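You operate a simulated robot arm through the tools that you are given. There is no shell and no other tool.

Carry out the task below with a simulated two-armed robot. There is one attempt and no reset: what you move stays moved.

## Task
Turn the right spindle brake knob to 8. Take the grey felt pad from the small table and leave it in the red bin. Put one of the paper scraps from the low shelf of the blue bench on the top of the blue bench. Open the grey table drawer, take the brown roll with the smallest size on its label from the top of the grey table and put it in the inside of the grey table drawer, then shut the drawer. Take the lid off the tub that says "shims" on the top of the grey table and lay it down there. Press the zero button three times. Open the top chest drawer, put the steel bolt from the top of the blue chest in the inside of the top chest drawer and shut the drawer again. Do these in any order.
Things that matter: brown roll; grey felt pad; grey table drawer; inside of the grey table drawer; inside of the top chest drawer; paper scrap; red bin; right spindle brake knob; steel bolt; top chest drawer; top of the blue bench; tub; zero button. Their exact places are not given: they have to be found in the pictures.

Only the result counts: the job must be done as asked and must still hold three seconds after the hand-in. Knocking over, shifting, dropping, spilling or breaking anything else fails it. Lids that push on must go on centred and level and be pressed home; caps that screw on are set level and turned clockwise until they are tight.

## Robot
Two 7-joint arms with fingered hands on one trunk, on a base that moves. Base frame: it is fixed to the floor where the robot stands at the start and does not move with it; the origin is under the middle of the robot, x ahead of it, y to its left, z up. Lengths are in m, angles in rad, forces in N, time in s.
The left shoulder is at the start at [0.07, 0.132, 1.064], the right one opposite. With the tool pointing down near the work surface each hand reaches from about 0.1 to 0.62 m from the robot's upright axis, wherever it stands, measured 20 degrees to its own side. Places, roughly: brown roll [-2.25, -1.5, 0.75]; grey felt pad (10x4x3 cm) [2.9, 1.8, 0.8]; grey table drawer [-2.1, -1.8, 0.7]; inside of the grey table drawer [-2.2, -1.8, 0.7]; inside of the top chest drawer [-1.7, -2.4, 0.7]; paper scrap (5x5x4 cm) [3.4, -8.1, 0.2]; paper scrap (6x5x4 cm) [3.5, -8.2, 0.2]; red bin (16x20x9 cm) [3, 1.6, 0.8]; right spindle brake knob [2.3, 1.3, 0.8]; steel bolt (3x2x5 cm) [-1.8, -2.2, 0.9]; top chest drawer [-1.7, -2.3, 0.7]; top of the blue bench [3.5, -8.3, 0.9]; tub [-2.25, -1.5, 1]; zero button [-2.5, -1.2, 0.9]. Payload 2.3 kg a hand.
Tool frame (each hand has its own): the origin (TCP) lies between the finger pads and is the grasp point; the fingertips stand 0.025 m ahead of it; z points along the fingers, y is the line along which they close. The gripper opens to 0.088 m; its body begins 0.029 m behind the TCP. The gripper is a hand of 3 fingers: y runs from the thumb to the fingers, the wrist lies at [-0.013, -0.097, -0.162] in the tool frame, and closing takes about 1.5 s.
Orientation is that of the tool frame in the base frame, as [roll, pitch, yaw] about the fixed x, y, z axes, in that order (R = Rz(yaw) Ry(pitch) Rx(roll)). With the fingers straight down and the wrist toward the robot, the tool's x, y and z point along [0, 1, 0], [1, 0, 0] and [0, 0, -1] of the base frame.

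## Interface
- The arms move only by the tool drive_tool. It takes "left_moves", "right_moves" or both (then of equal length, played together; a hand with none holds still); each is a list of rows, each a list of 6 numbers: the shift along the base's x, y, z in m, then the turn, a rotation vector about the base's x, y, z in rad. In form: [[x, y, z, rx, ry, rz], ...]. A call has 1 to 20 rows; each row is the pose to reach, as a shift and turn from the pose commanded when the call began. "left_claw" and "right_claw" are, for a hand that has rows, the finger opening in m, from 0 to 0.088, set as the call begins (left out, the last holds). Rows are played at 5 a second. More than 0.05 m and 0.15 rad between two rows, or a gripper value outside its range, and nothing of the call is played. Where a pose cannot be reached the arm comes as near as it can. A force on the tool above 40 N (or 10 N above the force at the start of the call, whichever is more), or a blocked arm, ends the call early, and 0.2 s more pass. Each finger travels about 0.108 m/s and halts on what it meets, pressing with about 33 N; the grip force reading is that of the motor and also rises with nothing between the fingers. The clock runs only during rows and for 0.2 s after the last one: add rows that repeat a pose to give the fingers time. The reply holds the time, the measured pose of the TCP, the force on the tool along the base axes, the opening and the grip force, in the units named above and with some noise, with the torque about the TCP (base axes, N m) and any sound that the robot's microphone picked up.
- Cameras (640 x 400 px; columns grow to the right, rows downward): "scene" is now at [0.1344, 0.0129, 1.378]; the picture's right is [0.14, -0.99, 0.00], its down [-0.64, -0.09, -0.76] and it looks along [0.75, 0.11, -0.65] (base axes); focal length 250 px, centre (320, 200). "left" rides on the left gripper at [-0.058, -0.085, -0.099] in its tool frame; the picture's right is [-0.67, -0.35, 0.66], its down [0.69, -0.63, 0.37] and it looks along [0.29, 0.69, 0.66] (tool axes); focal length 261 px, centre (320, 200). "right" rides on the right gripper at [0.058, -0.085, -0.099] in its tool frame; the picture's right is [-0.67, 0.35, -0.66], its down [-0.69, -0.63, 0.37] and it looks along [-0.29, 0.69, 0.66] (tool axes); focal length 261 px, centre (320, 200).
- camera(camera): a new picture of that camera. The clock stands still meanwhile.
- lift_body(by): slides the trunk up (or, below 0, down) by that many m; the arms and the scene camera ride with it, the base frame stays. It gives what a move gives, with no picture.
- steer(legs): drives the robot by 1 to 6 legs, each [ahead, left, turn to the left] in m, m and rad, along the robot's own axes; the way and the turn of a leg run together, so that a leg with both is an arc; at most 1.5 m and 3.142 rad a leg. The arms and the cameras ride along, it lands a little off, and it stops where it bumps. It gives what a move gives.
- set_fingers(index, middle, thumb_bend, thumb_turn, hand): sets how far each is bent, from 0 (flat) to 100 (curled in); at 30 the hand is open as for a grip, at 70 the pads meet at the TCP. One left out holds its place. A second passes; each finger stops where it meets its share of the squeeze, and holds until it gets a number again. A gripper value or a shape takes the hand back. It gives what a move gives, with no picture; readings hold the bend of each and the force on the fingers (four entries, about 0 where the hand has none), thumb and palm. thumb_turn goes from beside the hand (0) to across from the fingers (100), as for a grip.
- set_grasp(shape, hand): the hand has 3 fingers and takes this shape, open, in about a second: jaw (thumb against the fingers, like two jaws); tri (thumb and two fingers); tip (a fingertip pinch); poke (one finger out to press); point (the index stretched); flat (the hand flat); cup (the hand cupped); fist (a fist). The gripper value then closes the fingers along that shape, each until it touches; the sizes above hold for jaw. It gives what a move gives, with no picture.
- pan_tilt(pan, tilt): turns the head with the scene camera to pan (to the left, within 1.501 rad either way) and tilt (down, from -0.506 to 1.204), counted from straight ahead of the robot. It gives what a move gives.
- probe_pixels(camera, pixels): for up to 12 pixels [column, row] of the newest picture of that camera ("zoom" is the newest enlarged one), the place [x, y, z] in the base frame of the surface seen there, good to about 0.002 m. The clock stands still meanwhile.
- inspect(camera, box): a new picture of the part [left, top, right, bottom] of that camera's present view, enlarged. The clock stands still meanwhile.
- finish_job(): hands the job in; it is judged then, once.

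Unless the task says otherwise, let go and move clear before handing in.

The tools are called after ">>>" by a JSON object that holds its "fn" and its "kwargs". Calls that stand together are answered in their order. drive_tool: Moves the arms, as the interface text tells. Its arguments: {"type":"object","properties":{"left_moves":{"type":"array","items":{"type":"array","items":{"type":"number"}}},"left_claw":{"type":"number"},"right_moves":{"type":"array","items":{"type":"array","items":{"type":"number"}}},"right_claw":{"type":"number"}},"required":[]} The other tools are called the same way: lift_body (by) moves the trunk up or down; set_grasp (shape, hand) gives the hand a shape; set_fingers (index, middle, thumb_bend, thumb_turn, hand) moves the fingers one by one; steer (legs) drives the base; pan_tilt (pan, tilt) turns the head that bears the scene camera; camera (camera) takes a picture; probe_pixels (camera, pixels) gives the place of the surface under pixels of a picture; inspect (camera, box) takes an enlarged picture of a part of a camera's view; finish_job () hands the job in.

At the start:

```text
time: 0.0
left_ee_pos: [0.4145, 0.1854, 0.9473]
left_ee_rot: [3.141, 0.001, 1.571]
left_contact_force: [0.4, -0.6, -0.4]
left_wrist_torque: [0.0, -0.03, 0.03]
left_opening: 0.0877
left_finger_force: 0.0
left_shape: jaw
left_bend: [30.0, 30.0, 30.0, 98.0]
left_finger forces: [0.1, 0.0, 0.1, 0.0, 0.0, 0.1]
right_ee_pos: [0.4192, -0.1703, 1.0151]
right_ee_rot: [-3.141, 0.0, 1.573]
right_contact_force: [0.0, 0.6, 0.5]
right_wrist_torque: [-0.01, 0.01, 0.02]
right_opening: 0.0873
right_finger_force: 0.0
right_shape: jaw
right_bend: [30.0, 30.0, 30.0, 98.0]
right_finger forces: [0.0, 0.0, 0.0, 0.0, 0.0, 0.0]
trunk travel left (down, up): [-0.622, 0.218]
robot x, y, heading: [-0.0008, 0.0004, 0.004]
head pan, tilt (commanded): [0.143, 0.707]
```

scene: 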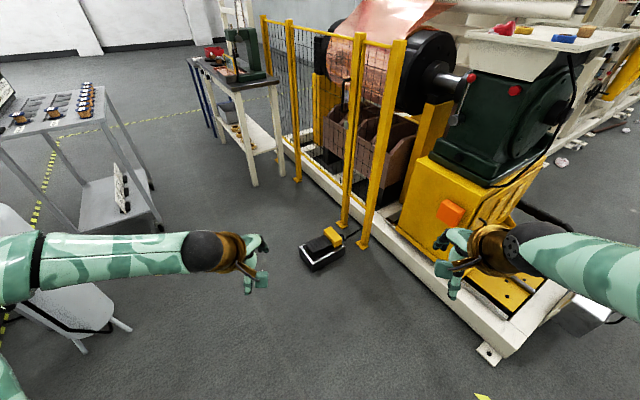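
right: 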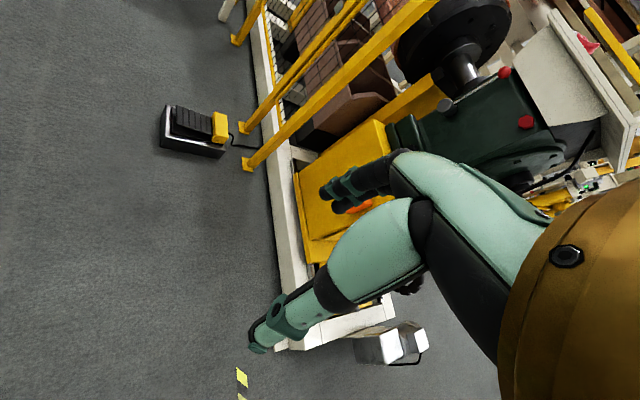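
left: 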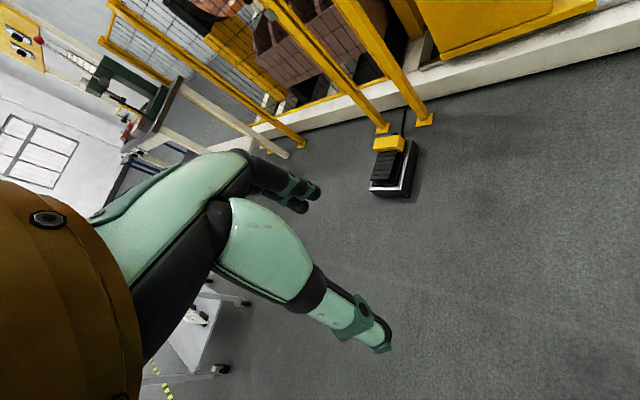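

The first scene picture shows the small table with red bin (around px 215,55) and a machine with yellow guards ahead. I'll look around with the head first, zooming in on the small table.

>>> {"fn": "inspect", "kwargs": {"camera": "scene", "box": [160, 0, 320, 100]}}

>>> {"fn": "inspect", "kwargs": {"camera": "scene", "box": [400, 0, 640, 150]}}

```text
4.00 times, centred on (240, 50) of scene
```

zoom: 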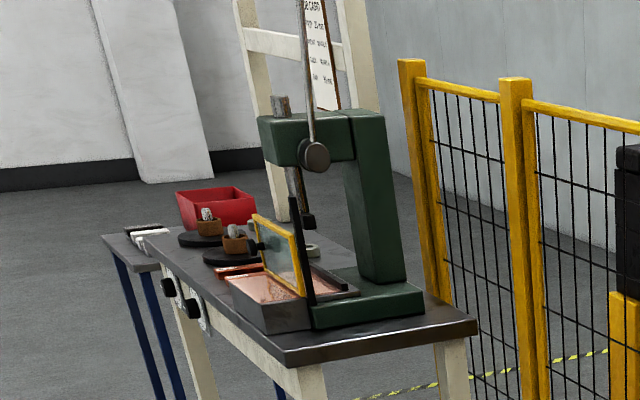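

```text
2.67 times, centred on (520, 75) of scene
```

zoom: 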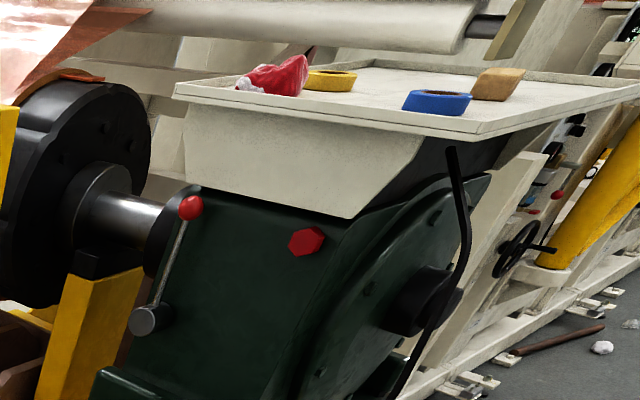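

The table beside the fence carries two black knobs on its front (zoom px 170,290 and 195,315), likely the spindle brake knobs. I'll survey around further with the head, looking left and behind.

>>> {"fn": "pan_tilt", "kwargs": {"pan": 0.55, "tilt": 0.35}}

>>> {"fn": "camera", "kwargs": {"camera": "scene"}}

>>> {"fn": "pan_tilt", "kwargs": {"pan": 1.5, "tilt": 0.45}}

>>> {"fn": "camera", "kwargs": {"camera": "scene"}}

>>> {"fn": "pan_tilt", "kwargs": {"pan": -0.5, "tilt": 0.45}}

>>> {"fn": "camera", "kwargs": {"camera": "scene"}}

>>> {"fn": "pan_tilt", "kwargs": {"pan": -1.5, "tilt": 0.45}}

>>> {"fn": "camera", "kwargs": {"camera": "scene"}}

```text
time: 0.9
left_ee_pos: [0.4136, 0.1853, 0.9475]
left_ee_rot: [3.141, -0.001, 1.57]
left_contact_force: [0.3, -1.2, 0.2]
left_wrist_torque: [-0.02, 0.0, 0.0]
left_opening: 0.0878
left_finger_force: 0.2
left_shape: jaw
left_bend: [30.0, 30.0, 30.0, 98.0]
left_finger forces: [0.1, 0.1, 0.0, 0.0, 0.0, 0.1]
right_ee_pos: [0.4197, -0.1697, 1.0149]
right_ee_rot: [3.141, 0.0, 1.57]
right_contact_force: [-0.2, 0.4, 0.8]
right_wrist_torque: [-0.01, 0.03, 0.03]
right_opening: 0.0877
right_finger_force: 0.1
right_shape: jaw
right_bend: [30.0, 30.0, 30.0, 98.0]
right_finger forces: [0.0, 0.0, 0.0, 0.1, 0.0, 0.1]
trunk travel left (down, up): [-0.622, 0.218]
robot x, y, heading: [-0.0004, 0.0, -0.001]
head pan, tilt (commanded): [0.55, 0.351]
```

```text
taken
```

scene: 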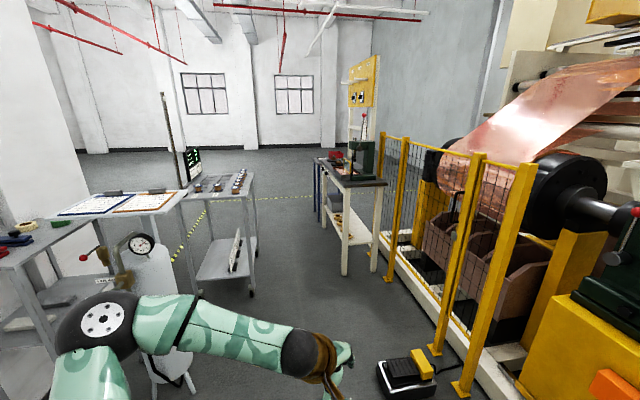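

```text
time: 2.1
left_ee_pos: [0.4144, 0.1865, 0.9486]
left_ee_rot: [3.142, 0.001, 1.571]
left_contact_force: [-0.2, -0.8, 0.4]
left_wrist_torque: [0.04, 0.0, -0.03]
left_opening: 0.0875
left_finger_force: 0.1
left_shape: jaw
left_bend: [30.0, 30.0, 30.0, 98.0]
left_finger forces: [0.0, 0.1, 0.1, 0.0, 0.0, 0.1]
right_ee_pos: [0.4193, -0.1683, 1.0153]
right_ee_rot: [3.141, 0.0, 1.571]
right_contact_force: [-0.5, 1.0, 0.1]
right_wrist_torque: [-0.01, 0.0, -0.01]
right_opening: 0.0876
right_finger_force: 0.0
right_shape: jaw
right_bend: [30.0, 30.0, 30.0, 98.0]
right_finger forces: [0.0, 0.1, 0.1, 0.1, 0.0, 0.1]
trunk travel left (down, up): [-0.622, 0.218]
robot x, y, heading: [-0.0037, -0.0014, 0.0]
head pan, tilt (commanded): [1.499, 0.45]
```

```text
taken
```

scene: 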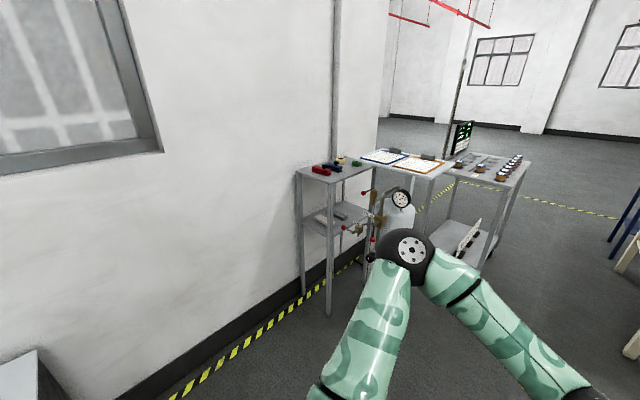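

```text
time: 4.0
left_ee_pos: [0.4147, 0.1859, 0.9474]
left_ee_rot: [-3.141, 0.001, 1.57]
left_contact_force: [0.0, 0.7, -0.2]
left_wrist_torque: [-0.03, 0.01, 0.02]
left_opening: 0.0877
left_finger_force: 0.1
left_shape: jaw
left_bend: [30.0, 30.0, 30.0, 98.0]
left_finger forces: [0.0, 0.0, 0.1, 0.0, 0.1, 0.0]
right_ee_pos: [0.4197, -0.169, 1.0149]
right_ee_rot: [3.141, -0.001, 1.57]
right_contact_force: [-0.2, 0.2, 0.3]
right_wrist_torque: [0.0, 0.0, 0.01]
right_opening: 0.0876
right_finger_force: 0.1
right_shape: jaw
right_bend: [30.0, 30.0, 30.0, 98.0]
right_finger forces: [0.1, 0.1, 0.1, 0.1, 0.0, 0.1]
trunk travel left (down, up): [-0.622, 0.218]
robot x, y, heading: [-0.0015, 0.0039, -0.001]
head pan, tilt (commanded): [-0.499, 0.45]
```

```text
taken
```

scene: 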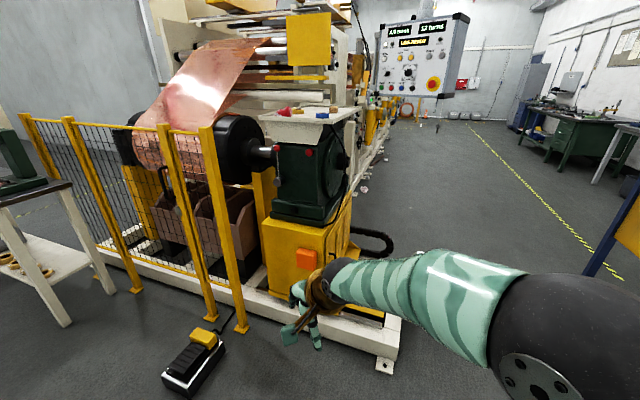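

```text
time: 5.3
left_ee_pos: [0.4142, 0.186, 0.9476]
left_ee_rot: [-3.141, 0.001, 1.571]
left_contact_force: [0.2, -0.2, 0.0]
left_wrist_torque: [0.04, -0.03, -0.01]
left_opening: 0.0877
left_finger_force: 0.1
left_shape: jaw
left_bend: [30.0, 30.0, 30.0, 98.0]
left_finger forces: [0.0, 0.0, 0.1, 0.1, 0.0, 0.0]
right_ee_pos: [0.4197, -0.1693, 1.0149]
right_ee_rot: [3.141, -0.001, 1.572]
right_contact_force: [0.6, 0.1, 0.1]
right_wrist_torque: [0.01, 0.02, 0.02]
right_opening: 0.0873
right_finger_force: 0.1
right_shape: jaw
right_bend: [30.0, 30.0, 30.0, 98.0]
right_finger forces: [0.0, 0.0, 0.1, 0.0, 0.0, 0.1]
trunk travel left (down, up): [-0.622, 0.218]
robot x, y, heading: [0.0009, -0.0042, 0.0]
head pan, tilt (commanded): [-1.499, 0.45]
```

```text
taken
```

scene: 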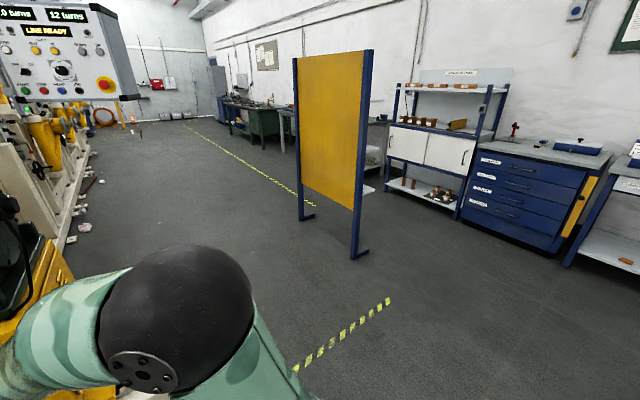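

The survey shows the blue chest and a wall of furniture behind-right, and the drill table ahead-left. I'll look back to the drill table and probe its geometry before driving.

>>> {"fn": "pan_tilt", "kwargs": {"pan": 0.5, "tilt": 0.4}}

>>> {"fn": "camera", "kwargs": {"camera": "scene"}}

>>> {"fn": "probe_pixels", "kwargs": {"camera": "scene", "pixels": [[315, 160], [350, 187], [385, 183], [330, 210], [345, 260], [388, 280], [440, 350], [250, 185], [195, 190], [250, 285], [410, 360], [360, 150]]}}

>>> {"fn": "inspect", "kwargs": {"camera": "scene", "box": [290, 80, 450, 180]}}

```text
time: 7.2
left_ee_pos: [0.4149, 0.1847, 0.9475]
left_ee_rot: [-3.141, 0.0, 1.571]
left_contact_force: [-0.1, -0.5, -0.3]
left_wrist_torque: [0.01, -0.01, -0.04]
left_opening: 0.0875
left_finger_force: 0.1
left_shape: jaw
left_bend: [30.0, 30.0, 30.0, 98.0]
left_finger forces: [0.0, 0.1, 0.0, 0.0, 0.0, 0.0]
right_ee_pos: [0.4203, -0.1702, 1.0157]
right_ee_rot: [3.141, 0.0, 1.571]
right_contact_force: [-0.5, 0.1, -0.3]
right_wrist_torque: [-0.01, 0.03, 0.03]
right_opening: 0.0873
right_finger_force: 0.2
right_shape: jaw
right_bend: [30.0, 30.0, 30.0, 98.0]
right_finger forces: [0.0, 0.0, 0.0, 0.0, 0.0, 0.0]
trunk travel left (down, up): [-0.622, 0.218]
robot x, y, heading: [-0.0026, 0.0002, -0.001]
head pan, tilt (commanded): [0.499, 0.4]
```

```text
taken
```

scene: 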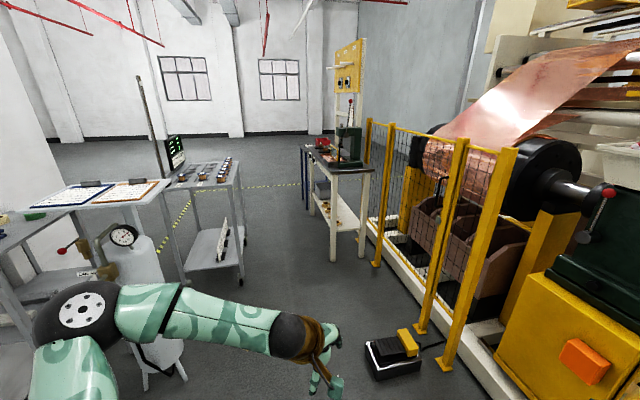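

```text
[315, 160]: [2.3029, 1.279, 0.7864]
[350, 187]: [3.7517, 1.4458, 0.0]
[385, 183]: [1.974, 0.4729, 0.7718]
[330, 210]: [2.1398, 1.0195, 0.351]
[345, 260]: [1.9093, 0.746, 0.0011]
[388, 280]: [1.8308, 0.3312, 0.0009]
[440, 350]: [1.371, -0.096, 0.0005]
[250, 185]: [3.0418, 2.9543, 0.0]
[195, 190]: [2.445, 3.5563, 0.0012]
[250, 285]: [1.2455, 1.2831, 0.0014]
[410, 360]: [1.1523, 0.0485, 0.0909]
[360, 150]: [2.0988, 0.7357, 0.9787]
```

```text
4.00 times, centred on (370, 130) of scene
```

zoom: 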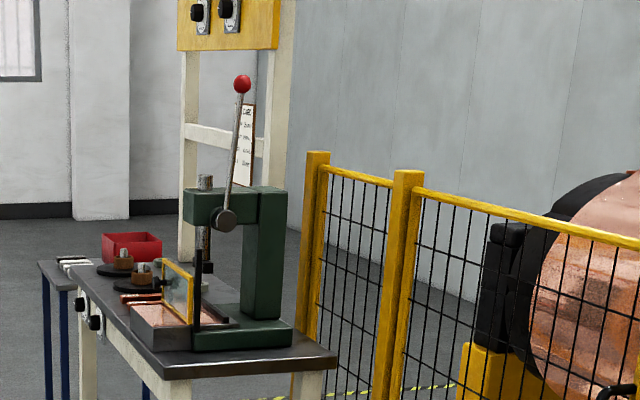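

The knobs sit on the left-hand side of the drill table, and the small blue-legged table with the felt pads stands beyond. I'll probe the zoom for edges.

>>> {"fn": "probe_pixels", "kwargs": {"camera": "zoom", "pixels": [[160, 372], [330, 358], [88, 280], [130, 248], [80, 306], [95, 322], [45, 270], [75, 260], [70, 285], [90, 400], [160, 300]]}}

>>> {"fn": "inspect", "kwargs": {"camera": "scene", "box": [295, 130, 343, 160]}}

```text
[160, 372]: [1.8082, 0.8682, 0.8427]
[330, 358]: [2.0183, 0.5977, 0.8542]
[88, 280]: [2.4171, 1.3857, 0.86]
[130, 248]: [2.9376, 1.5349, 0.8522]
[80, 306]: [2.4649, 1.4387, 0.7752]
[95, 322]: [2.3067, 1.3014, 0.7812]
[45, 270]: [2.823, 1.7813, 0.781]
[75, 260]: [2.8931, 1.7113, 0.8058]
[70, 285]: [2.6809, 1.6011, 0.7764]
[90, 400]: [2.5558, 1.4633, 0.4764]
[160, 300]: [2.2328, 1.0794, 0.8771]
```

```text
13.33 times, centred on (319, 145) of scene
```

zoom: 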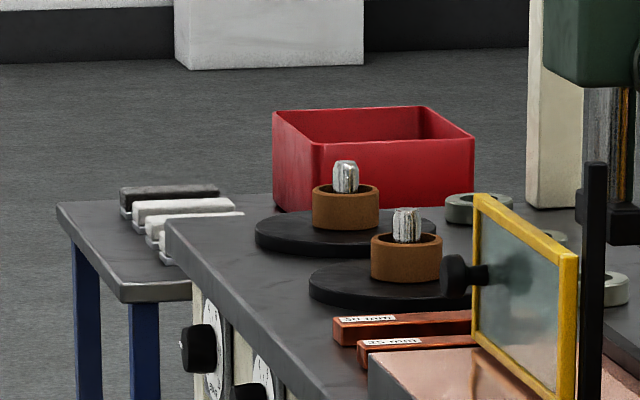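

The right knob (seen from the table's front) is the one at [2.307,1.301,0.781]. The pads lie on the blue-legged table; now I check how much room there is between the cart and the drill table.

>>> {"fn": "probe_pixels", "kwargs": {"camera": "scene", "pixels": [[240, 283], [222, 255], [188, 272], [243, 188], [228, 160], [165, 190], [120, 178], [148, 205], [122, 236], [155, 285], [187, 380], [245, 250]]}}

>>> {"fn": "pan_tilt", "kwargs": {"pan": 0.9, "tilt": 0.7}}

>>> {"fn": "camera", "kwargs": {"camera": "scene"}}

```text
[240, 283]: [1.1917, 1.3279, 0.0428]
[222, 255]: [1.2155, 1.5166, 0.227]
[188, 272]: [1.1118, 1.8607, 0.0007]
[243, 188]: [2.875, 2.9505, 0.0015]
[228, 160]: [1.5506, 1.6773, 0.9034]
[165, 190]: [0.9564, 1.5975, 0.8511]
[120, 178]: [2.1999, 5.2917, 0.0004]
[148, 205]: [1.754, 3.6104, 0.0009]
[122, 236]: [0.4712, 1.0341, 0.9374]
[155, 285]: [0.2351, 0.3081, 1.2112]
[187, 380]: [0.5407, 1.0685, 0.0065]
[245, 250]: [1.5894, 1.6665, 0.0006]
```

```text
time: 8.1
left_ee_pos: [0.414, 0.1849, 0.9475]
left_ee_rot: [-3.141, 0.001, 1.572]
left_contact_force: [-0.5, 0.1, 0.4]
left_wrist_torque: [0.01, 0.01, 0.02]
left_opening: 0.0878
left_finger_force: 0.1
left_shape: jaw
left_bend: [30.0, 30.0, 30.0, 98.0]
left_finger forces: [0.0, 0.1, 0.0, 0.0, 0.1, 0.0]
right_ee_pos: [0.4201, -0.1702, 1.0146]
right_ee_rot: [-3.141, 0.0, 1.572]
right_contact_force: [-0.5, 0.3, 0.1]
right_wrist_torque: [0.02, -0.01, -0.01]
right_opening: 0.0879
right_finger_force: 0.0
right_shape: jaw
right_bend: [30.0, 30.0, 30.0, 98.0]
right_finger forces: [0.0, 0.0, 0.1, 0.1, 0.0, 0.0]
trunk travel left (down, up): [-0.622, 0.218]
robot x, y, heading: [0.0016, 0.0009, -0.001]
head pan, tilt (commanded): [0.901, 0.7]
```

```text
taken
```

scene: 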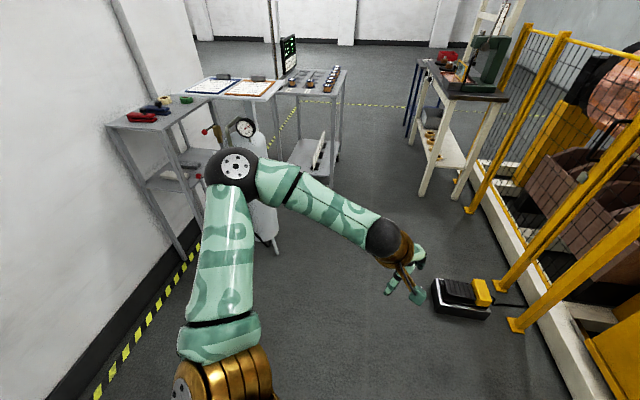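

The gap between the cart (corner [1.2,1.33]) and the drill table (corner [1.81,0.87]) is about 0.75 m, parallel to the direction [0.76,0.65]. I'll turn left 0.707 and drive partway in, then look again.

>>> {"fn": "steer", "kwargs": {"legs": [[0, 0, 0.707], [1.2, -0.14, 0]]}}

>>> {"fn": "pan_tilt", "kwargs": {"pan": 0.0, "tilt": 0.6}}

>>> {"fn": "camera", "kwargs": {"camera": "scene"}}

```text
time: 16.1
left_ee_pos: [1.2101, 1.0758, 0.9469]
left_ee_rot: [3.141, 0.0, 2.266]
left_contact_force: [0.3, 0.3, 0.4]
left_wrist_torque: [0.02, -0.01, -0.03]
left_opening: 0.0876
left_finger_force: 0.1
left_shape: jaw
left_bend: [30.0, 30.0, 30.0, 98.0]
left_finger forces: [0.0, 0.0, 0.1, 0.0, 0.0, 0.0]
right_ee_pos: [1.4414, 0.8071, 1.0149]
right_ee_rot: [-3.141, 0.0, 2.267]
right_contact_force: [0.5, -0.3, 0.0]
right_wrist_torque: [0.0, -0.02, 0.02]
right_opening: 0.0877
right_finger_force: 0.0
right_shape: jaw
right_bend: [30.0, 30.0, 30.0, 98.0]
right_finger forces: [0.2, 0.1, 0.0, 0.0, 0.1, 0.1]
trunk travel left (down, up): [-0.622, 0.218]
robot x, y, heading: [1.0082, 0.6667, 0.699]
head pan, tilt (commanded): [0.901, 0.7]
```

```text
time: 17.3
left_ee_pos: [1.2107, 1.0749, 0.9483]
left_ee_rot: [3.14, 0.001, 2.268]
left_contact_force: [-0.8, -0.3, -0.4]
left_wrist_torque: [-0.01, 0.01, -0.02]
left_opening: 0.0876
left_finger_force: 0.0
left_shape: jaw
left_bend: [30.0, 30.0, 30.0, 98.0]
left_finger forces: [0.0, 0.1, 0.0, 0.0, 0.0, 0.1]
right_ee_pos: [1.4415, 0.8061, 1.0146]
right_ee_rot: [3.141, -0.001, 2.266]
right_contact_force: [0.3, -0.1, 0.7]
right_wrist_torque: [-0.01, -0.01, -0.02]
right_opening: 0.0878
right_finger_force: 0.1
right_shape: jaw
right_bend: [30.0, 30.0, 30.0, 98.0]
right_finger forces: [0.1, 0.1, 0.1, 0.0, 0.0, 0.0]
trunk travel left (down, up): [-0.622, 0.218]
robot x, y, heading: [1.0115, 0.6703, 0.692]
head pan, tilt (commanded): [0.0, 0.6]
```

```text
taken
```

scene: 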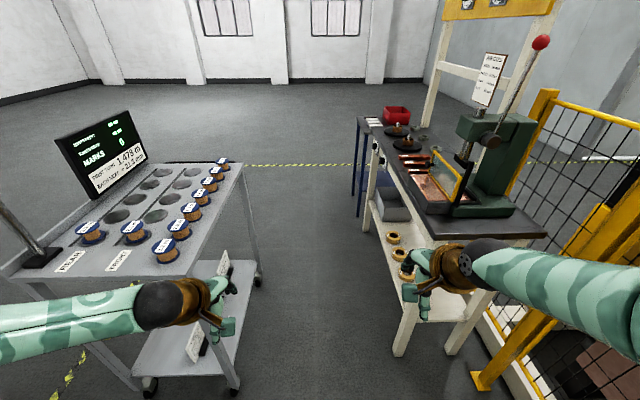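

The aisle ahead is clear: cart edge on the left (px 240,165), drill table on the right (px 410,200). I'll raise both hands a bit for clearance and drive on between them.

>>> {"fn": "drive_tool", "kwargs": {"left_moves": [[0, 0, 0.04, 0, 0, 0], [0, 0, 0.08, 0, 0, 0], [0, 0, 0.12, 0, 0, 0], [0, 0, 0.15, 0, 0, 0]], "right_moves": [[0, 0, 0.03, 0, 0, 0], [0, 0, 0.06, 0, 0, 0], [0, 0, 0.08, 0, 0, 0], [0, 0, 0.08, 0, 0, 0]]}}

>>> {"fn": "steer", "kwargs": {"legs": [[0.75, 0, 0.02]]}}

>>> {"fn": "pan_tilt", "kwargs": {"pan": -0.5, "tilt": 0.6}}

>>> {"fn": "camera", "kwargs": {"camera": "scene"}}

```text
time: 18.3
left_ee_pos: [1.2113, 1.0747, 1.1009]
left_ee_rot: [-3.14, -0.002, 2.266]
left_contact_force: [-0.1, -0.2, -0.8]
left_wrist_torque: [0.02, -0.04, 0.03]
left_opening: 0.0877
left_finger_force: 0.0
left_shape: jaw
left_bend: [30.0, 30.0, 30.0, 98.0]
left_finger forces: [0.1, 0.0, 0.0, 0.1, 0.0, 0.0]
right_ee_pos: [1.4434, 0.8061, 1.0963]
right_ee_rot: [-3.141, -0.003, 2.267]
right_contact_force: [0.4, 0.8, 0.0]
right_wrist_torque: [-0.02, -0.02, -0.02]
right_opening: 0.0878
right_finger_force: 0.0
right_shape: jaw
right_bend: [30.0, 30.0, 30.0, 98.0]
right_finger forces: [0.0, 0.0, 0.0, 0.0, 0.0, 0.0]
right hand out of reach, approached as far as the arm can: row 1
trunk travel left (down, up): [-0.622, 0.218]
robot x, y, heading: [1.0158, 0.6677, 0.696]
head pan, tilt (commanded): [0.0, 0.6]
```

```text
time: 22.4
left_ee_pos: [1.7806, 1.5577, 1.0992]
left_ee_rot: [-3.141, 0.0, 2.274]
left_contact_force: [0.8, -1.2, -0.3]
left_wrist_torque: [0.03, -0.01, 0.02]
left_opening: 0.0876
left_finger_force: 0.1
left_shape: jaw
left_bend: [30.0, 30.0, 30.0, 98.0]
left_finger forces: [0.0, 0.0, 0.0, 0.0, 0.1, 0.0]
right_ee_pos: [2.0145, 1.2913, 1.0951]
right_ee_rot: [3.141, -0.001, 2.274]
right_contact_force: [0.8, 0.4, 0.0]
right_wrist_torque: [-0.01, 0.01, -0.01]
right_opening: 0.0879
right_finger_force: 0.0
right_shape: jaw
right_bend: [30.0, 30.0, 30.0, 98.0]
right_finger forces: [0.0, 0.0, 0.0, 0.0, 0.0, 0.0]
trunk travel left (down, up): [-0.622, 0.218]
robot x, y, heading: [1.5857, 1.1532, 0.702]
head pan, tilt (commanded): [0.0, 0.6]
```

```text
time: 23.3
left_ee_pos: [1.7809, 1.5586, 1.1]
left_ee_rot: [-3.141, 0.001, 2.275]
left_contact_force: [-0.4, -0.3, 0.2]
left_wrist_torque: [0.01, 0.02, -0.01]
left_opening: 0.0878
left_finger_force: 0.0
left_shape: jaw
left_bend: [30.0, 30.0, 30.0, 98.0]
left_finger forces: [0.0, 0.0, 0.1, 0.1, 0.0, 0.0]
right_ee_pos: [2.0148, 1.2899, 1.0949]
right_ee_rot: [3.141, 0.0, 2.273]
right_contact_force: [-0.6, 0.7, 1.0]
right_wrist_torque: [-0.01, -0.03, -0.01]
right_opening: 0.0876
right_finger_force: 0.0
right_shape: jaw
right_bend: [30.0, 30.0, 30.0, 98.0]
right_finger forces: [0.1, 0.0, 0.1, 0.0, 0.0, 0.0]
trunk travel left (down, up): [-0.622, 0.218]
robot x, y, heading: [1.5828, 1.1458, 0.704]
head pan, tilt (commanded): [-0.499, 0.6]
```

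```text
taken
```

scene: 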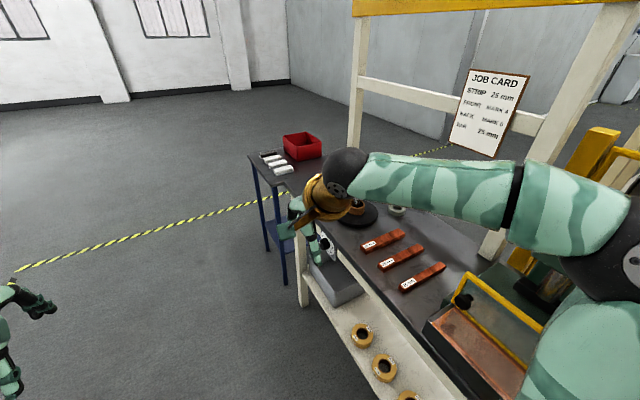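

The pads (px 270,160) and red bin (px 302,146) are on the far table, and the knob lies on this table's front face below the right hand. I'll go forward, back off sideways from the table and turn to face it.

>>> {"fn": "steer", "kwargs": {"legs": [[0.78, 0, 0], [0, 0.2, 0], [0, 0, -1.571]]}}

>>> {"fn": "pan_tilt", "kwargs": {"pan": 0.0, "tilt": 0.8}}

>>> {"fn": "camera", "kwargs": {"camera": "scene"}}

```text
time: 32.5
left_ee_pos: [2.4635, 1.6094, 1.0988]
left_ee_rot: [3.141, 0.0, 0.707]
left_contact_force: [0.1, 0.2, -0.3]
left_wrist_torque: [0.02, 0.01, -0.03]
left_opening: 0.0877
left_finger_force: 0.0
left_shape: jaw
left_bend: [30.0, 30.0, 30.0, 98.0]
left_finger forces: [0.0, 0.0, 0.0, 0.0, 0.1, 0.1]
right_ee_pos: [2.1984, 1.3754, 1.0949]
right_ee_rot: [3.141, 0.001, 0.709]
right_contact_force: [-0.4, 0.0, 0.4]
right_wrist_torque: [0.03, 0.0, -0.03]
right_opening: 0.0879
right_finger_force: 0.1
right_shape: jaw
right_bend: [30.0, 30.0, 30.0, 98.0]
right_finger forces: [0.0, 0.0, 0.0, 0.0, 0.0, 0.0]
trunk travel left (down, up): [-0.622, 0.218]
robot x, y, heading: [2.0571, 1.8081, -0.864]
head pan, tilt (commanded): [-0.499, 0.6]
```

```text
time: 33.4
left_ee_pos: [2.465, 1.6088, 1.0982]
left_ee_rot: [3.141, -0.001, 0.709]
left_contact_force: [0.3, 0.3, 0.3]
left_wrist_torque: [0.01, 0.01, 0.01]
left_opening: 0.0874
left_finger_force: 0.1
left_shape: jaw
left_bend: [30.0, 30.0, 30.0, 98.0]
left_finger forces: [0.0, 0.0, 0.0, 0.0, 0.0, 0.0]
right_ee_pos: [2.1984, 1.3751, 1.0962]
right_ee_rot: [-3.141, 0.002, 0.71]
right_contact_force: [0.2, 0.3, -0.4]
right_wrist_torque: [0.03, -0.02, -0.03]
right_opening: 0.0876
right_finger_force: 0.1
right_shape: jaw
right_bend: [30.0, 30.0, 30.0, 98.0]
right_finger forces: [0.0, 0.0, 0.0, 0.0, 0.0, 0.0]
trunk travel left (down, up): [-0.622, 0.218]
robot x, y, heading: [2.0573, 1.8079, -0.862]
head pan, tilt (commanded): [0.0, 0.799]
```

```text
taken
```

scene: 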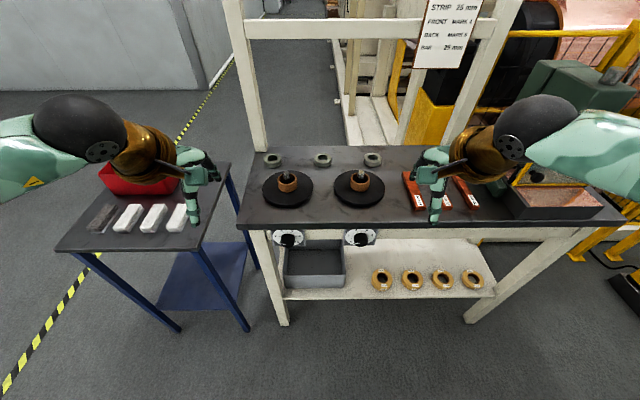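

Both knobs (px 290,238 and 360,237) and the pads (px 100–178, 217) are clearly visible now. I zoom in on each.

>>> {"fn": "inspect", "kwargs": {"camera": "scene", "box": [70, 160, 230, 260]}}

>>> {"fn": "probe_pixels", "kwargs": {"camera": "zoom", "pixels": [[120, 228], [230, 230], [330, 230], [430, 230], [100, 265], [140, 190], [215, 262], [250, 195], [300, 100], [130, 320], [420, 80]]}}

>>> {"fn": "inspect", "kwargs": {"camera": "scene", "box": [256, 215, 400, 305]}}

>>> {"fn": "probe_pixels", "kwargs": {"camera": "zoom", "pixels": [[455, 90], [455, 120], [500, 95], [150, 110], [115, 100], [425, 95], [460, 70], [30, 45], [600, 40]]}}

```text
4.00 times, centred on (150, 210) of scene
```

zoom: 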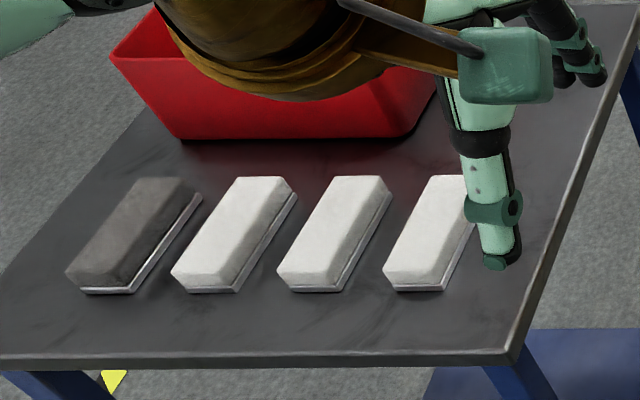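

```text
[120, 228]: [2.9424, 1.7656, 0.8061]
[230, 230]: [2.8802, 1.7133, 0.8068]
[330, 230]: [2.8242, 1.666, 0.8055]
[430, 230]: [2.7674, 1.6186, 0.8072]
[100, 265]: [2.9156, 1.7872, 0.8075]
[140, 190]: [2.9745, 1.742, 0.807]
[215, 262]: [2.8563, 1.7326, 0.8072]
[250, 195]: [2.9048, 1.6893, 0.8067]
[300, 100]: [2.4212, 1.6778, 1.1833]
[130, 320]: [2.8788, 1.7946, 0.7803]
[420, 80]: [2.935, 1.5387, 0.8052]
```

```text
4.44 times, centred on (328, 260) of scene
```

zoom: 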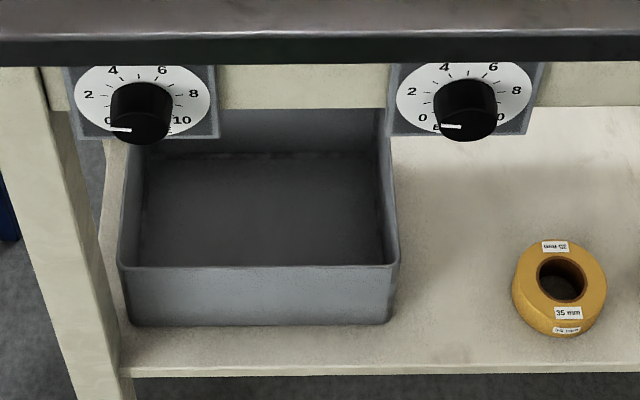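

```text
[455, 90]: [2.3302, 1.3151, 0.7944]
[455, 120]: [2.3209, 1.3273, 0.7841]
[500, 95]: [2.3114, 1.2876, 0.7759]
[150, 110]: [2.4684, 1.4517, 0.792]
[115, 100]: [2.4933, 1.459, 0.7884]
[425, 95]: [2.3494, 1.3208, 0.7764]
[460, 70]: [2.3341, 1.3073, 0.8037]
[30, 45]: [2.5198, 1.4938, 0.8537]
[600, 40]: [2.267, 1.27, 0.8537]
```

The grey pad is the dark one at [2.942,1.766,0.806]; the right knob (zoom px 465,110) points near 0 on a clockwise 0–10 dial. I'll lower the trunk, pull the hands slightly back and swing the right hand level to see and grip the knob.

>>> {"fn": "lift_body", "kwargs": {"by": -0.2}}

>>> {"fn": "drive_tool", "kwargs": {"right_moves": [[-0.013, 0.015, 0, -0.11, -0.094, 0], [-0.026, 0.03, 0, -0.22, -0.188, 0], [-0.039, 0.046, 0, -0.33, -0.282, 0], [-0.039, 0.046, 0, -0.44, -0.376, 0], [-0.039, 0.046, 0, -0.55, -0.47, 0], [-0.039, 0.046, 0, -0.66, -0.564, 0], [-0.039, 0.046, -0.02, -0.77, -0.658, 0], [-0.039, 0.046, -0.04, -0.88, -0.752, 0], [-0.039, 0.046, -0.06, -0.99, -0.846, 0], [-0.039, 0.046, -0.08, -1.1, -0.94, 0], [-0.039, 0.046, -0.1, -1.194, -1.02, 0], [-0.039, 0.046, -0.1, -1.194, -1.02, 0]]}}

>>> {"fn": "camera", "kwargs": {"camera": "scene"}}

>>> {"fn": "camera", "kwargs": {"camera": "right"}}

```text
time: 35.6
left_ee_pos: [2.4632, 1.6095, 0.8993]
left_ee_rot: [-3.14, 0.002, 0.709]
left_contact_force: [0.3, -0.3, -0.5]
left_wrist_torque: [-0.01, 0.0, -0.01]
left_opening: 0.0878
left_finger_force: 0.1
left_shape: jaw
left_bend: [30.0, 30.0, 30.0, 98.0]
left_finger forces: [0.0, 0.0, 0.1, 0.0, 0.1, 0.0]
right_ee_pos: [2.1989, 1.3744, 0.8961]
right_ee_rot: [3.142, -0.001, 0.709]
right_contact_force: [-0.2, 0.6, 0.1]
right_wrist_torque: [0.0, 0.0, 0.01]
right_opening: 0.0875
right_finger_force: 0.0
right_shape: jaw
right_bend: [30.0, 30.0, 30.0, 98.0]
right_finger forces: [0.1, 0.0, 0.1, 0.0, 0.1, 0.0]
trunk travel left (down, up): [-0.422, 0.418]
robot x, y, heading: [2.0541, 1.8053, -0.859]
head pan, tilt (commanded): [0.0, 0.799]
```

```text
time: 38.2
left_ee_pos: [2.4644, 1.6095, 0.8988]
left_ee_rot: [3.141, 0.0, 0.708]
left_contact_force: [-0.8, 0.4, -0.1]
left_wrist_torque: [0.0, 0.03, 0.01]
left_opening: 0.0878
left_finger_force: 0.1
left_shape: jaw
left_bend: [30.0, 30.0, 30.0, 98.0]
left_finger forces: [0.0, 0.0, 0.0, 0.0, 0.1, 0.1]
right_ee_pos: [2.2077, 1.3727, 0.9196]
right_ee_rot: [2.146, 0.002, 0.73]
right_contact_force: [0.3, 0.1, -0.5]
right_wrist_torque: [0.02, 0.01, -0.02]
right_opening: 0.0878
right_finger_force: 0.0
right_shape: jaw
right_bend: [30.0, 30.0, 30.0, 98.0]
right_finger forces: [0.0, 0.0, 0.0, 0.0, 0.1, 0.0]
right hand out of reach, approached as far as the arm can: row 4, 5, 6, 7, 8, 9, 10, 11, 12
trunk travel left (down, up): [-0.422, 0.418]
robot x, y, heading: [2.0537, 1.8076, -0.863]
head pan, tilt (commanded): [0.0, 0.799]
```

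```text
taken
```

scene: 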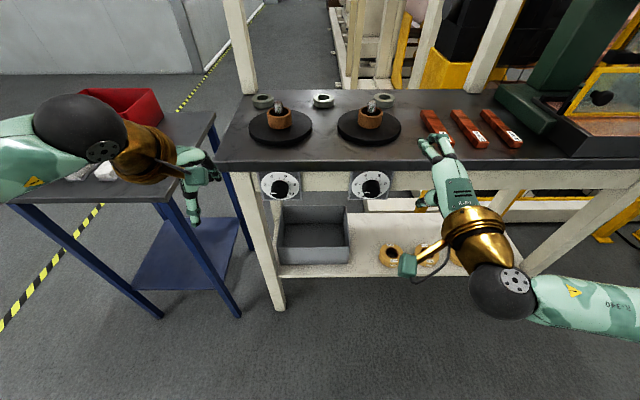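

```text
taken
```

right: 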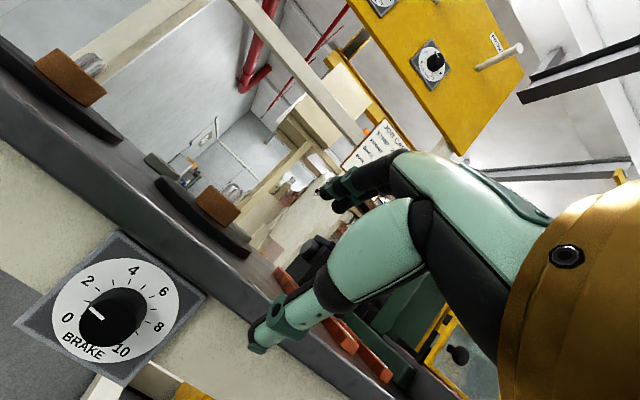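

The right-hand view (knob px 110,310) shows the dial reads 0–10 clockwise with the pointer near 1; the arm is too folded to level the hand here. I'll back the base 0.17 m away from the table and try levelling again.

>>> {"fn": "steer", "kwargs": {"legs": [[-0.17, 0, 0]]}}

>>> {"fn": "camera", "kwargs": {"camera": "right"}}

>>> {"fn": "probe_pixels", "kwargs": {"camera": "right", "pixels": [[110, 310], [100, 312], [67, 317], [135, 271], [162, 291], [158, 326], [121, 351], [86, 280], [60, 290]]}}

>>> {"fn": "pan_tilt", "kwargs": {"pan": -1.2, "tilt": 0.7}}

>>> {"fn": "camera", "kwargs": {"camera": "scene"}}

```text
time: 39.6
left_ee_pos: [2.3535, 1.739, 0.8998]
left_ee_rot: [3.141, -0.001, 0.712]
left_contact_force: [0.2, 0.2, -0.6]
left_wrist_torque: [-0.03, 0.03, -0.02]
left_opening: 0.0877
left_finger_force: 0.2
left_shape: jaw
left_bend: [30.0, 30.0, 30.0, 98.0]
left_finger forces: [0.0, 0.0, 0.0, 0.0, 0.0, 0.0]
right_ee_pos: [2.0979, 1.5025, 0.9196]
right_ee_rot: [2.142, 0.001, 0.732]
right_contact_force: [0.2, 0.1, -0.6]
right_wrist_torque: [-0.03, 0.0, -0.01]
right_opening: 0.0878
right_finger_force: 0.1
right_shape: jaw
right_bend: [30.0, 30.0, 30.0, 98.0]
right_finger forces: [0.1, 0.0, 0.0, 0.1, 0.0, 0.0]
trunk travel left (down, up): [-0.422, 0.418]
robot x, y, heading: [1.9435, 1.9322, -0.86]
head pan, tilt (commanded): [0.0, 0.799]
```

```text
taken
```

right: 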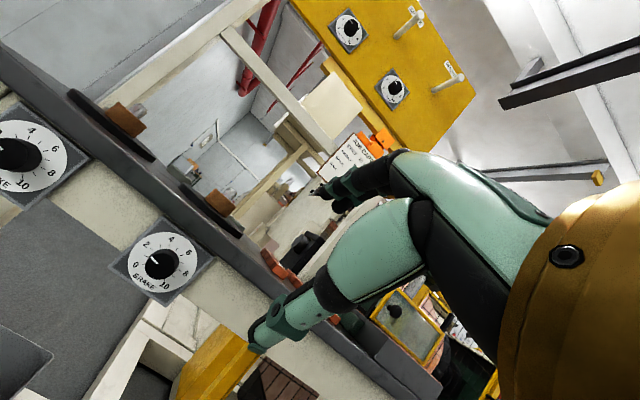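

```text
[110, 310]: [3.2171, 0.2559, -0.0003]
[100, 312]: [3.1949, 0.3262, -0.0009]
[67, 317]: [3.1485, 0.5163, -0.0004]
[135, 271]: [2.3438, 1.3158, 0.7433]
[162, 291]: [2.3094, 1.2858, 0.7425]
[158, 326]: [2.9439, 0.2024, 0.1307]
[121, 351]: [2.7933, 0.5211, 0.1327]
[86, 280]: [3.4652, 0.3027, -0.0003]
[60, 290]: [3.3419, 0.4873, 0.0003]
```

```text
time: 41.0
left_ee_pos: [2.3543, 1.7377, 0.8991]
left_ee_rot: [-3.141, 0.0, 0.709]
left_contact_force: [0.3, 0.3, -0.2]
left_wrist_torque: [0.0, 0.01, 0.0]
left_opening: 0.0876
left_finger_force: 0.1
left_shape: jaw
left_bend: [30.0, 30.0, 30.0, 98.0]
left_finger forces: [0.0, 0.0, 0.0, 0.1, 0.0, 0.0]
right_ee_pos: [2.098, 1.501, 0.9204]
right_ee_rot: [2.146, 0.002, 0.732]
right_contact_force: [0.7, 0.4, -0.4]
right_wrist_torque: [-0.02, 0.01, -0.04]
right_opening: 0.0879
right_finger_force: 0.0
right_shape: jaw
right_bend: [30.0, 30.0, 30.0, 98.0]
right_finger forces: [0.0, 0.0, 0.0, 0.0, 0.0, 0.0]
trunk travel left (down, up): [-0.422, 0.418]
robot x, y, heading: [1.9446, 1.934, -0.86]
head pan, tilt (commanded): [-1.201, 0.7]
```

```text
taken
```

scene: 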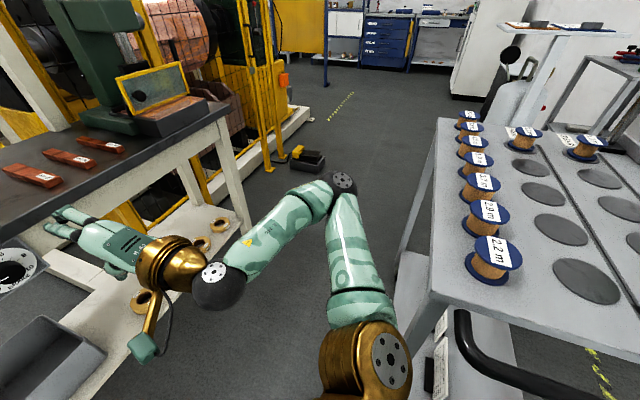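

The knob is now at right-camera px (162,265). I zoom in to read pointer and geometry.

>>> {"fn": "inspect", "kwargs": {"camera": "right", "box": [102, 218, 230, 298]}}

>>> {"fn": "probe_pixels", "kwargs": {"camera": "zoom", "pixels": [[300, 235], [250, 215], [340, 260], [165, 230], [215, 130], [345, 105], [430, 165], [435, 265], [310, 345], [320, 200], [380, 250]]}}

```text
5.00 times, centred on (166, 258) of right
```

zoom: 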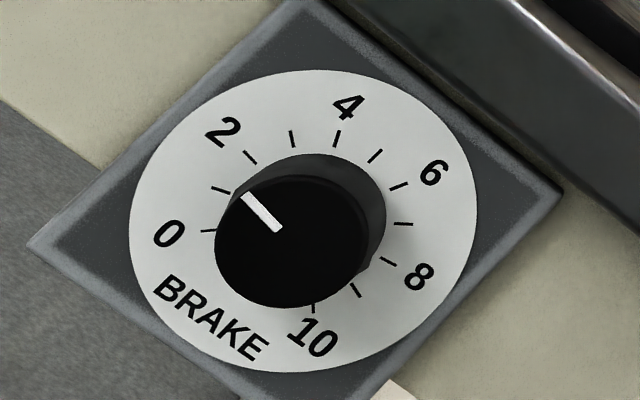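

```text
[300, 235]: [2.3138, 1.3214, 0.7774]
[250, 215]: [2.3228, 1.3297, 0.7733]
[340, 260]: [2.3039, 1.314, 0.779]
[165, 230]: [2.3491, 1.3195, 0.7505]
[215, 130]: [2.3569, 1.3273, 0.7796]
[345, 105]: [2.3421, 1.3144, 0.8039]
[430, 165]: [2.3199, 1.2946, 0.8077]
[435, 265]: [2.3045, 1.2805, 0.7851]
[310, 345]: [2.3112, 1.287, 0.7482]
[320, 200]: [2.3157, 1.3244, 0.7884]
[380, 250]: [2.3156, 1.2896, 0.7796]
```

The dial is well measured: centre s=2.618, z≈0.774, 27° per unit, pointer now at about 2, so it needs roughly +162° clockwise. I'll first step the hand forward to see what pose is commanded and whether level is reachable now.

>>> {"fn": "drive_tool", "kwargs": {"right_moves": [[0.02, -0.024, 0, 0, 0, 0], [0.045, -0.053, 0, 0, 0, 0], [0.065, -0.076, 0, 0, 0, 0], [0.065, -0.076, 0, 0, 0, 0]]}}

```text
time: 42.0
left_ee_pos: [2.3546, 1.7381, 0.8984]
left_ee_rot: [3.141, 0.0, 0.711]
left_contact_force: [0.3, -0.2, -0.4]
left_wrist_torque: [0.01, 0.03, 0.02]
left_opening: 0.0876
left_finger_force: 0.1
left_shape: jaw
left_bend: [30.0, 30.0, 30.0, 98.0]
left_finger forces: [0.0, 0.0, 0.0, 0.1, 0.0, 0.0]
right_ee_pos: [2.1347, 1.4476, 0.9352]
right_ee_rot: [2.149, 0.002, 0.732]
right_contact_force: [-0.2, 0.0, 0.3]
right_wrist_torque: [0.0, -0.02, -0.02]
right_opening: 0.0879
right_finger_force: 0.0
right_shape: jaw
right_bend: [30.0, 30.0, 30.0, 98.0]
right_finger forces: [0.0, 0.0, 0.0, 0.0, 0.1, 0.0]
right hand out of reach, approached as far as the arm can: row 1, 2, 3, 4
trunk travel left (down, up): [-0.422, 0.418]
robot x, y, heading: [1.945, 1.9341, -0.861]
head pan, tilt (commanded): [-1.201, 0.7]
```

The wrist still stops about 33° short of level, so the arm is limited by posture. I'll return the command to a reachable pose first to re-sync, with the hand tilted as it is now.

>>> {"fn": "drive_tool", "kwargs": {"right_moves": [[0, 0, 0.04, 0.11, 0.094, 0], [0, 0, 0.08, 0.22, 0.188, 0], [0, 0, 0.12, 0.33, 0.282, 0], [0, 0, 0.12, 0.44, 0.376, 0], [0, 0, 0.12, 0.55, 0.47, 0], [0, 0, 0.12, 0.55, 0.47, 0]]}}

```text
time: 43.4
left_ee_pos: [2.3537, 1.738, 0.9]
left_ee_rot: [-3.141, 0.002, 0.709]
left_contact_force: [-0.9, -0.6, -1.0]
left_wrist_torque: [0.05, 0.03, -0.04]
left_opening: 0.0874
left_finger_force: 0.0
left_shape: jaw
left_bend: [30.0, 30.0, 30.0, 98.0]
left_finger forces: [0.0, 0.0, 0.1, 0.0, 0.0, 0.0]
right_ee_pos: [2.1347, 1.4488, 1.0521]
right_ee_rot: [2.868, -0.014, 0.725]
right_contact_force: [-0.8, 0.4, -0.8]
right_wrist_torque: [0.01, -0.04, 0.0]
right_opening: 0.0881
right_finger_force: 0.1
right_shape: jaw
right_bend: [30.0, 30.0, 30.0, 98.0]
right_finger forces: [0.1, 0.1, 0.1, 0.1, 0.0, 0.0]
trunk travel left (down, up): [-0.422, 0.418]
robot x, y, heading: [1.944, 1.9349, -0.859]
head pan, tilt (commanded): [-1.201, 0.7]
```

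The command re-syncs to the reached pose (z=1.052, tilt 2.868). Since the wrist sits at −y, I'll try instead pointing the hand forward with its y to the robot's left (wrist on the outside), turning in place at a safe height.

>>> {"fn": "drive_tool", "kwargs": {"right_moves": [[0, 0, 0, -0.116, 0.025, 0.072], [0, 0, 0, -0.232, 0.05, 0.144], [0, 0, 0, -0.348, 0.075, 0.215], [0, 0, 0, -0.464, 0.1, 0.287], [0, 0, 0, -0.58, 0.126, 0.359], [0, 0, 0, -0.696, 0.151, 0.431], [0, 0, 0, -0.812, 0.176, 0.502], [0, 0, 0, -0.929, 0.201, 0.574], [0, 0, 0, -1.045, 0.226, 0.646], [0, 0, 0, -1.161, 0.251, 0.718], [0, 0, 0, -1.277, 0.277, 0.79], [0, 0, 0, -1.393, 0.302, 0.861], [0, 0, 0, -1.509, 0.327, 0.933], [0, 0, 0, -1.625, 0.352, 1.005], [0, 0, 0, -1.625, 0.352, 1.005]]}}

>>> {"fn": "pan_tilt", "kwargs": {"pan": -0.4, "tilt": 0.8}}

>>> {"fn": "camera", "kwargs": {"camera": "scene"}}

```text
time: 46.6
left_ee_pos: [2.3545, 1.739, 0.8984]
left_ee_rot: [-3.142, -0.001, 0.71]
left_contact_force: [0.0, -0.3, 0.2]
left_wrist_torque: [0.0, 0.0, 0.03]
left_opening: 0.0878
left_finger_force: 0.0
left_shape: jaw
left_bend: [30.0, 30.0, 30.0, 98.0]
left_finger forces: [0.0, 0.0, 0.1, 0.1, 0.1, 0.1]
right_ee_pos: [2.1367, 1.4476, 1.0528]
right_ee_rot: [-2.519, 1.548, 2.9]
right_contact_force: [-0.1, 0.6, 0.2]
right_wrist_torque: [0.03, -0.01, -0.01]
right_opening: 0.0882
right_finger_force: 0.1
right_shape: jaw
right_bend: [30.0, 30.0, 30.0, 98.0]
right_finger forces: [0.0, 0.1, 0.0, 0.0, 0.0, 0.0]
trunk travel left (down, up): [-0.422, 0.418]
robot x, y, heading: [1.9433, 1.9327, -0.862]
head pan, tilt (commanded): [-1.201, 0.7]
```

```text
time: 47.8
left_ee_pos: [2.3543, 1.7392, 0.899]
left_ee_rot: [3.141, -0.001, 0.709]
left_contact_force: [-0.2, -0.3, -0.5]
left_wrist_torque: [-0.01, -0.01, 0.0]
left_opening: 0.0877
left_finger_force: 0.1
left_shape: jaw
left_bend: [30.0, 30.0, 30.0, 98.0]
left_finger forces: [0.0, 0.0, 0.0, 0.0, 0.1, 0.0]
right_ee_pos: [2.1368, 1.4479, 1.0528]
right_ee_rot: [-2.599, 1.548, 2.823]
right_contact_force: [-0.2, -0.7, -0.3]
right_wrist_torque: [0.0, -0.01, 0.02]
right_opening: 0.0877
right_finger_force: 0.1
right_shape: jaw
right_bend: [30.0, 30.0, 30.0, 98.0]
right_finger forces: [0.1, 0.1, 0.0, 0.0, 0.0, 0.1]
trunk travel left (down, up): [-0.422, 0.418]
robot x, y, heading: [1.9453, 1.9328, -0.863]
head pan, tilt (commanded): [-0.4, 0.799]
```

```text
taken
```

scene: 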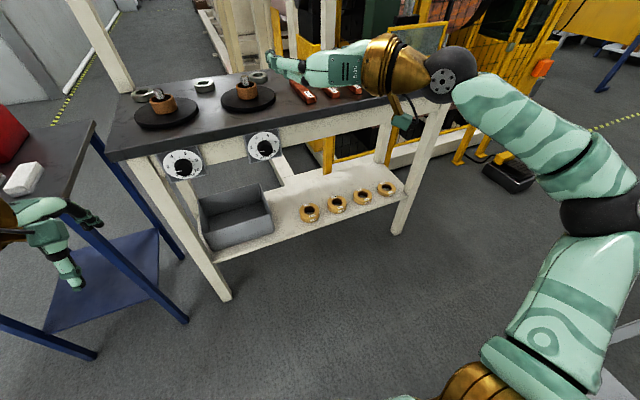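

That orientation is reachable: the tool now points straight at the table with y to the left. I'll lower to knob height and move to about 9 cm in front of the knob.

>>> {"fn": "drive_tool", "kwargs": {"right_moves": [[0, 0, -0.045, 0, 0, 0], [0, 0, -0.09, 0, 0, 0], [0, 0, -0.135, 0, 0, 0], [0, 0, -0.18, 0, 0, 0], [0, 0, -0.225, 0, 0, 0], [0, 0, -0.265, 0, 0, 0], [0.02, -0.01, -0.279, 0, 0, 0], [0.05, -0.025, -0.279, 0, 0, 0], [0.08, -0.035, -0.279, 0, 0, 0], [0.08, -0.035, -0.279, 0, 0, 0]]}}

>>> {"fn": "camera", "kwargs": {"camera": "right"}}

>>> {"fn": "camera", "kwargs": {"camera": "scene"}}

```text
time: 50.0
left_ee_pos: [2.353, 1.7384, 0.8991]
left_ee_rot: [3.141, -0.001, 0.709]
left_contact_force: [0.4, -0.4, 0.0]
left_wrist_torque: [-0.03, 0.01, 0.01]
left_opening: 0.0874
left_finger_force: 0.2
left_shape: jaw
left_bend: [30.0, 30.0, 30.0, 98.0]
left_finger forces: [0.0, 0.1, 0.0, 0.0, 0.0, 0.0]
right_ee_pos: [2.2184, 1.4116, 0.7732]
right_ee_rot: [-2.602, 1.548, 2.82]
right_contact_force: [0.2, -1.2, -0.2]
right_wrist_torque: [0.01, -0.01, -0.05]
right_opening: 0.0877
right_finger_force: 0.1
right_shape: jaw
right_bend: [30.0, 30.0, 30.0, 98.0]
right_finger forces: [0.1, 0.0, 0.1, 0.0, 0.0, 0.0]
trunk travel left (down, up): [-0.422, 0.418]
robot x, y, heading: [1.9499, 1.9347, -0.857]
head pan, tilt (commanded): [-0.4, 0.799]
```

```text
taken
```

right: 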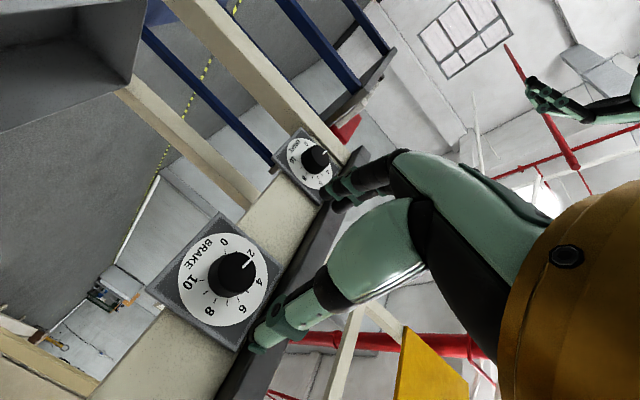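

```text
taken
```

scene: 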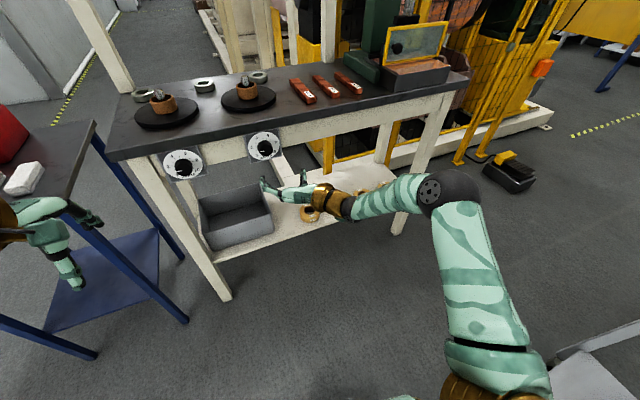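

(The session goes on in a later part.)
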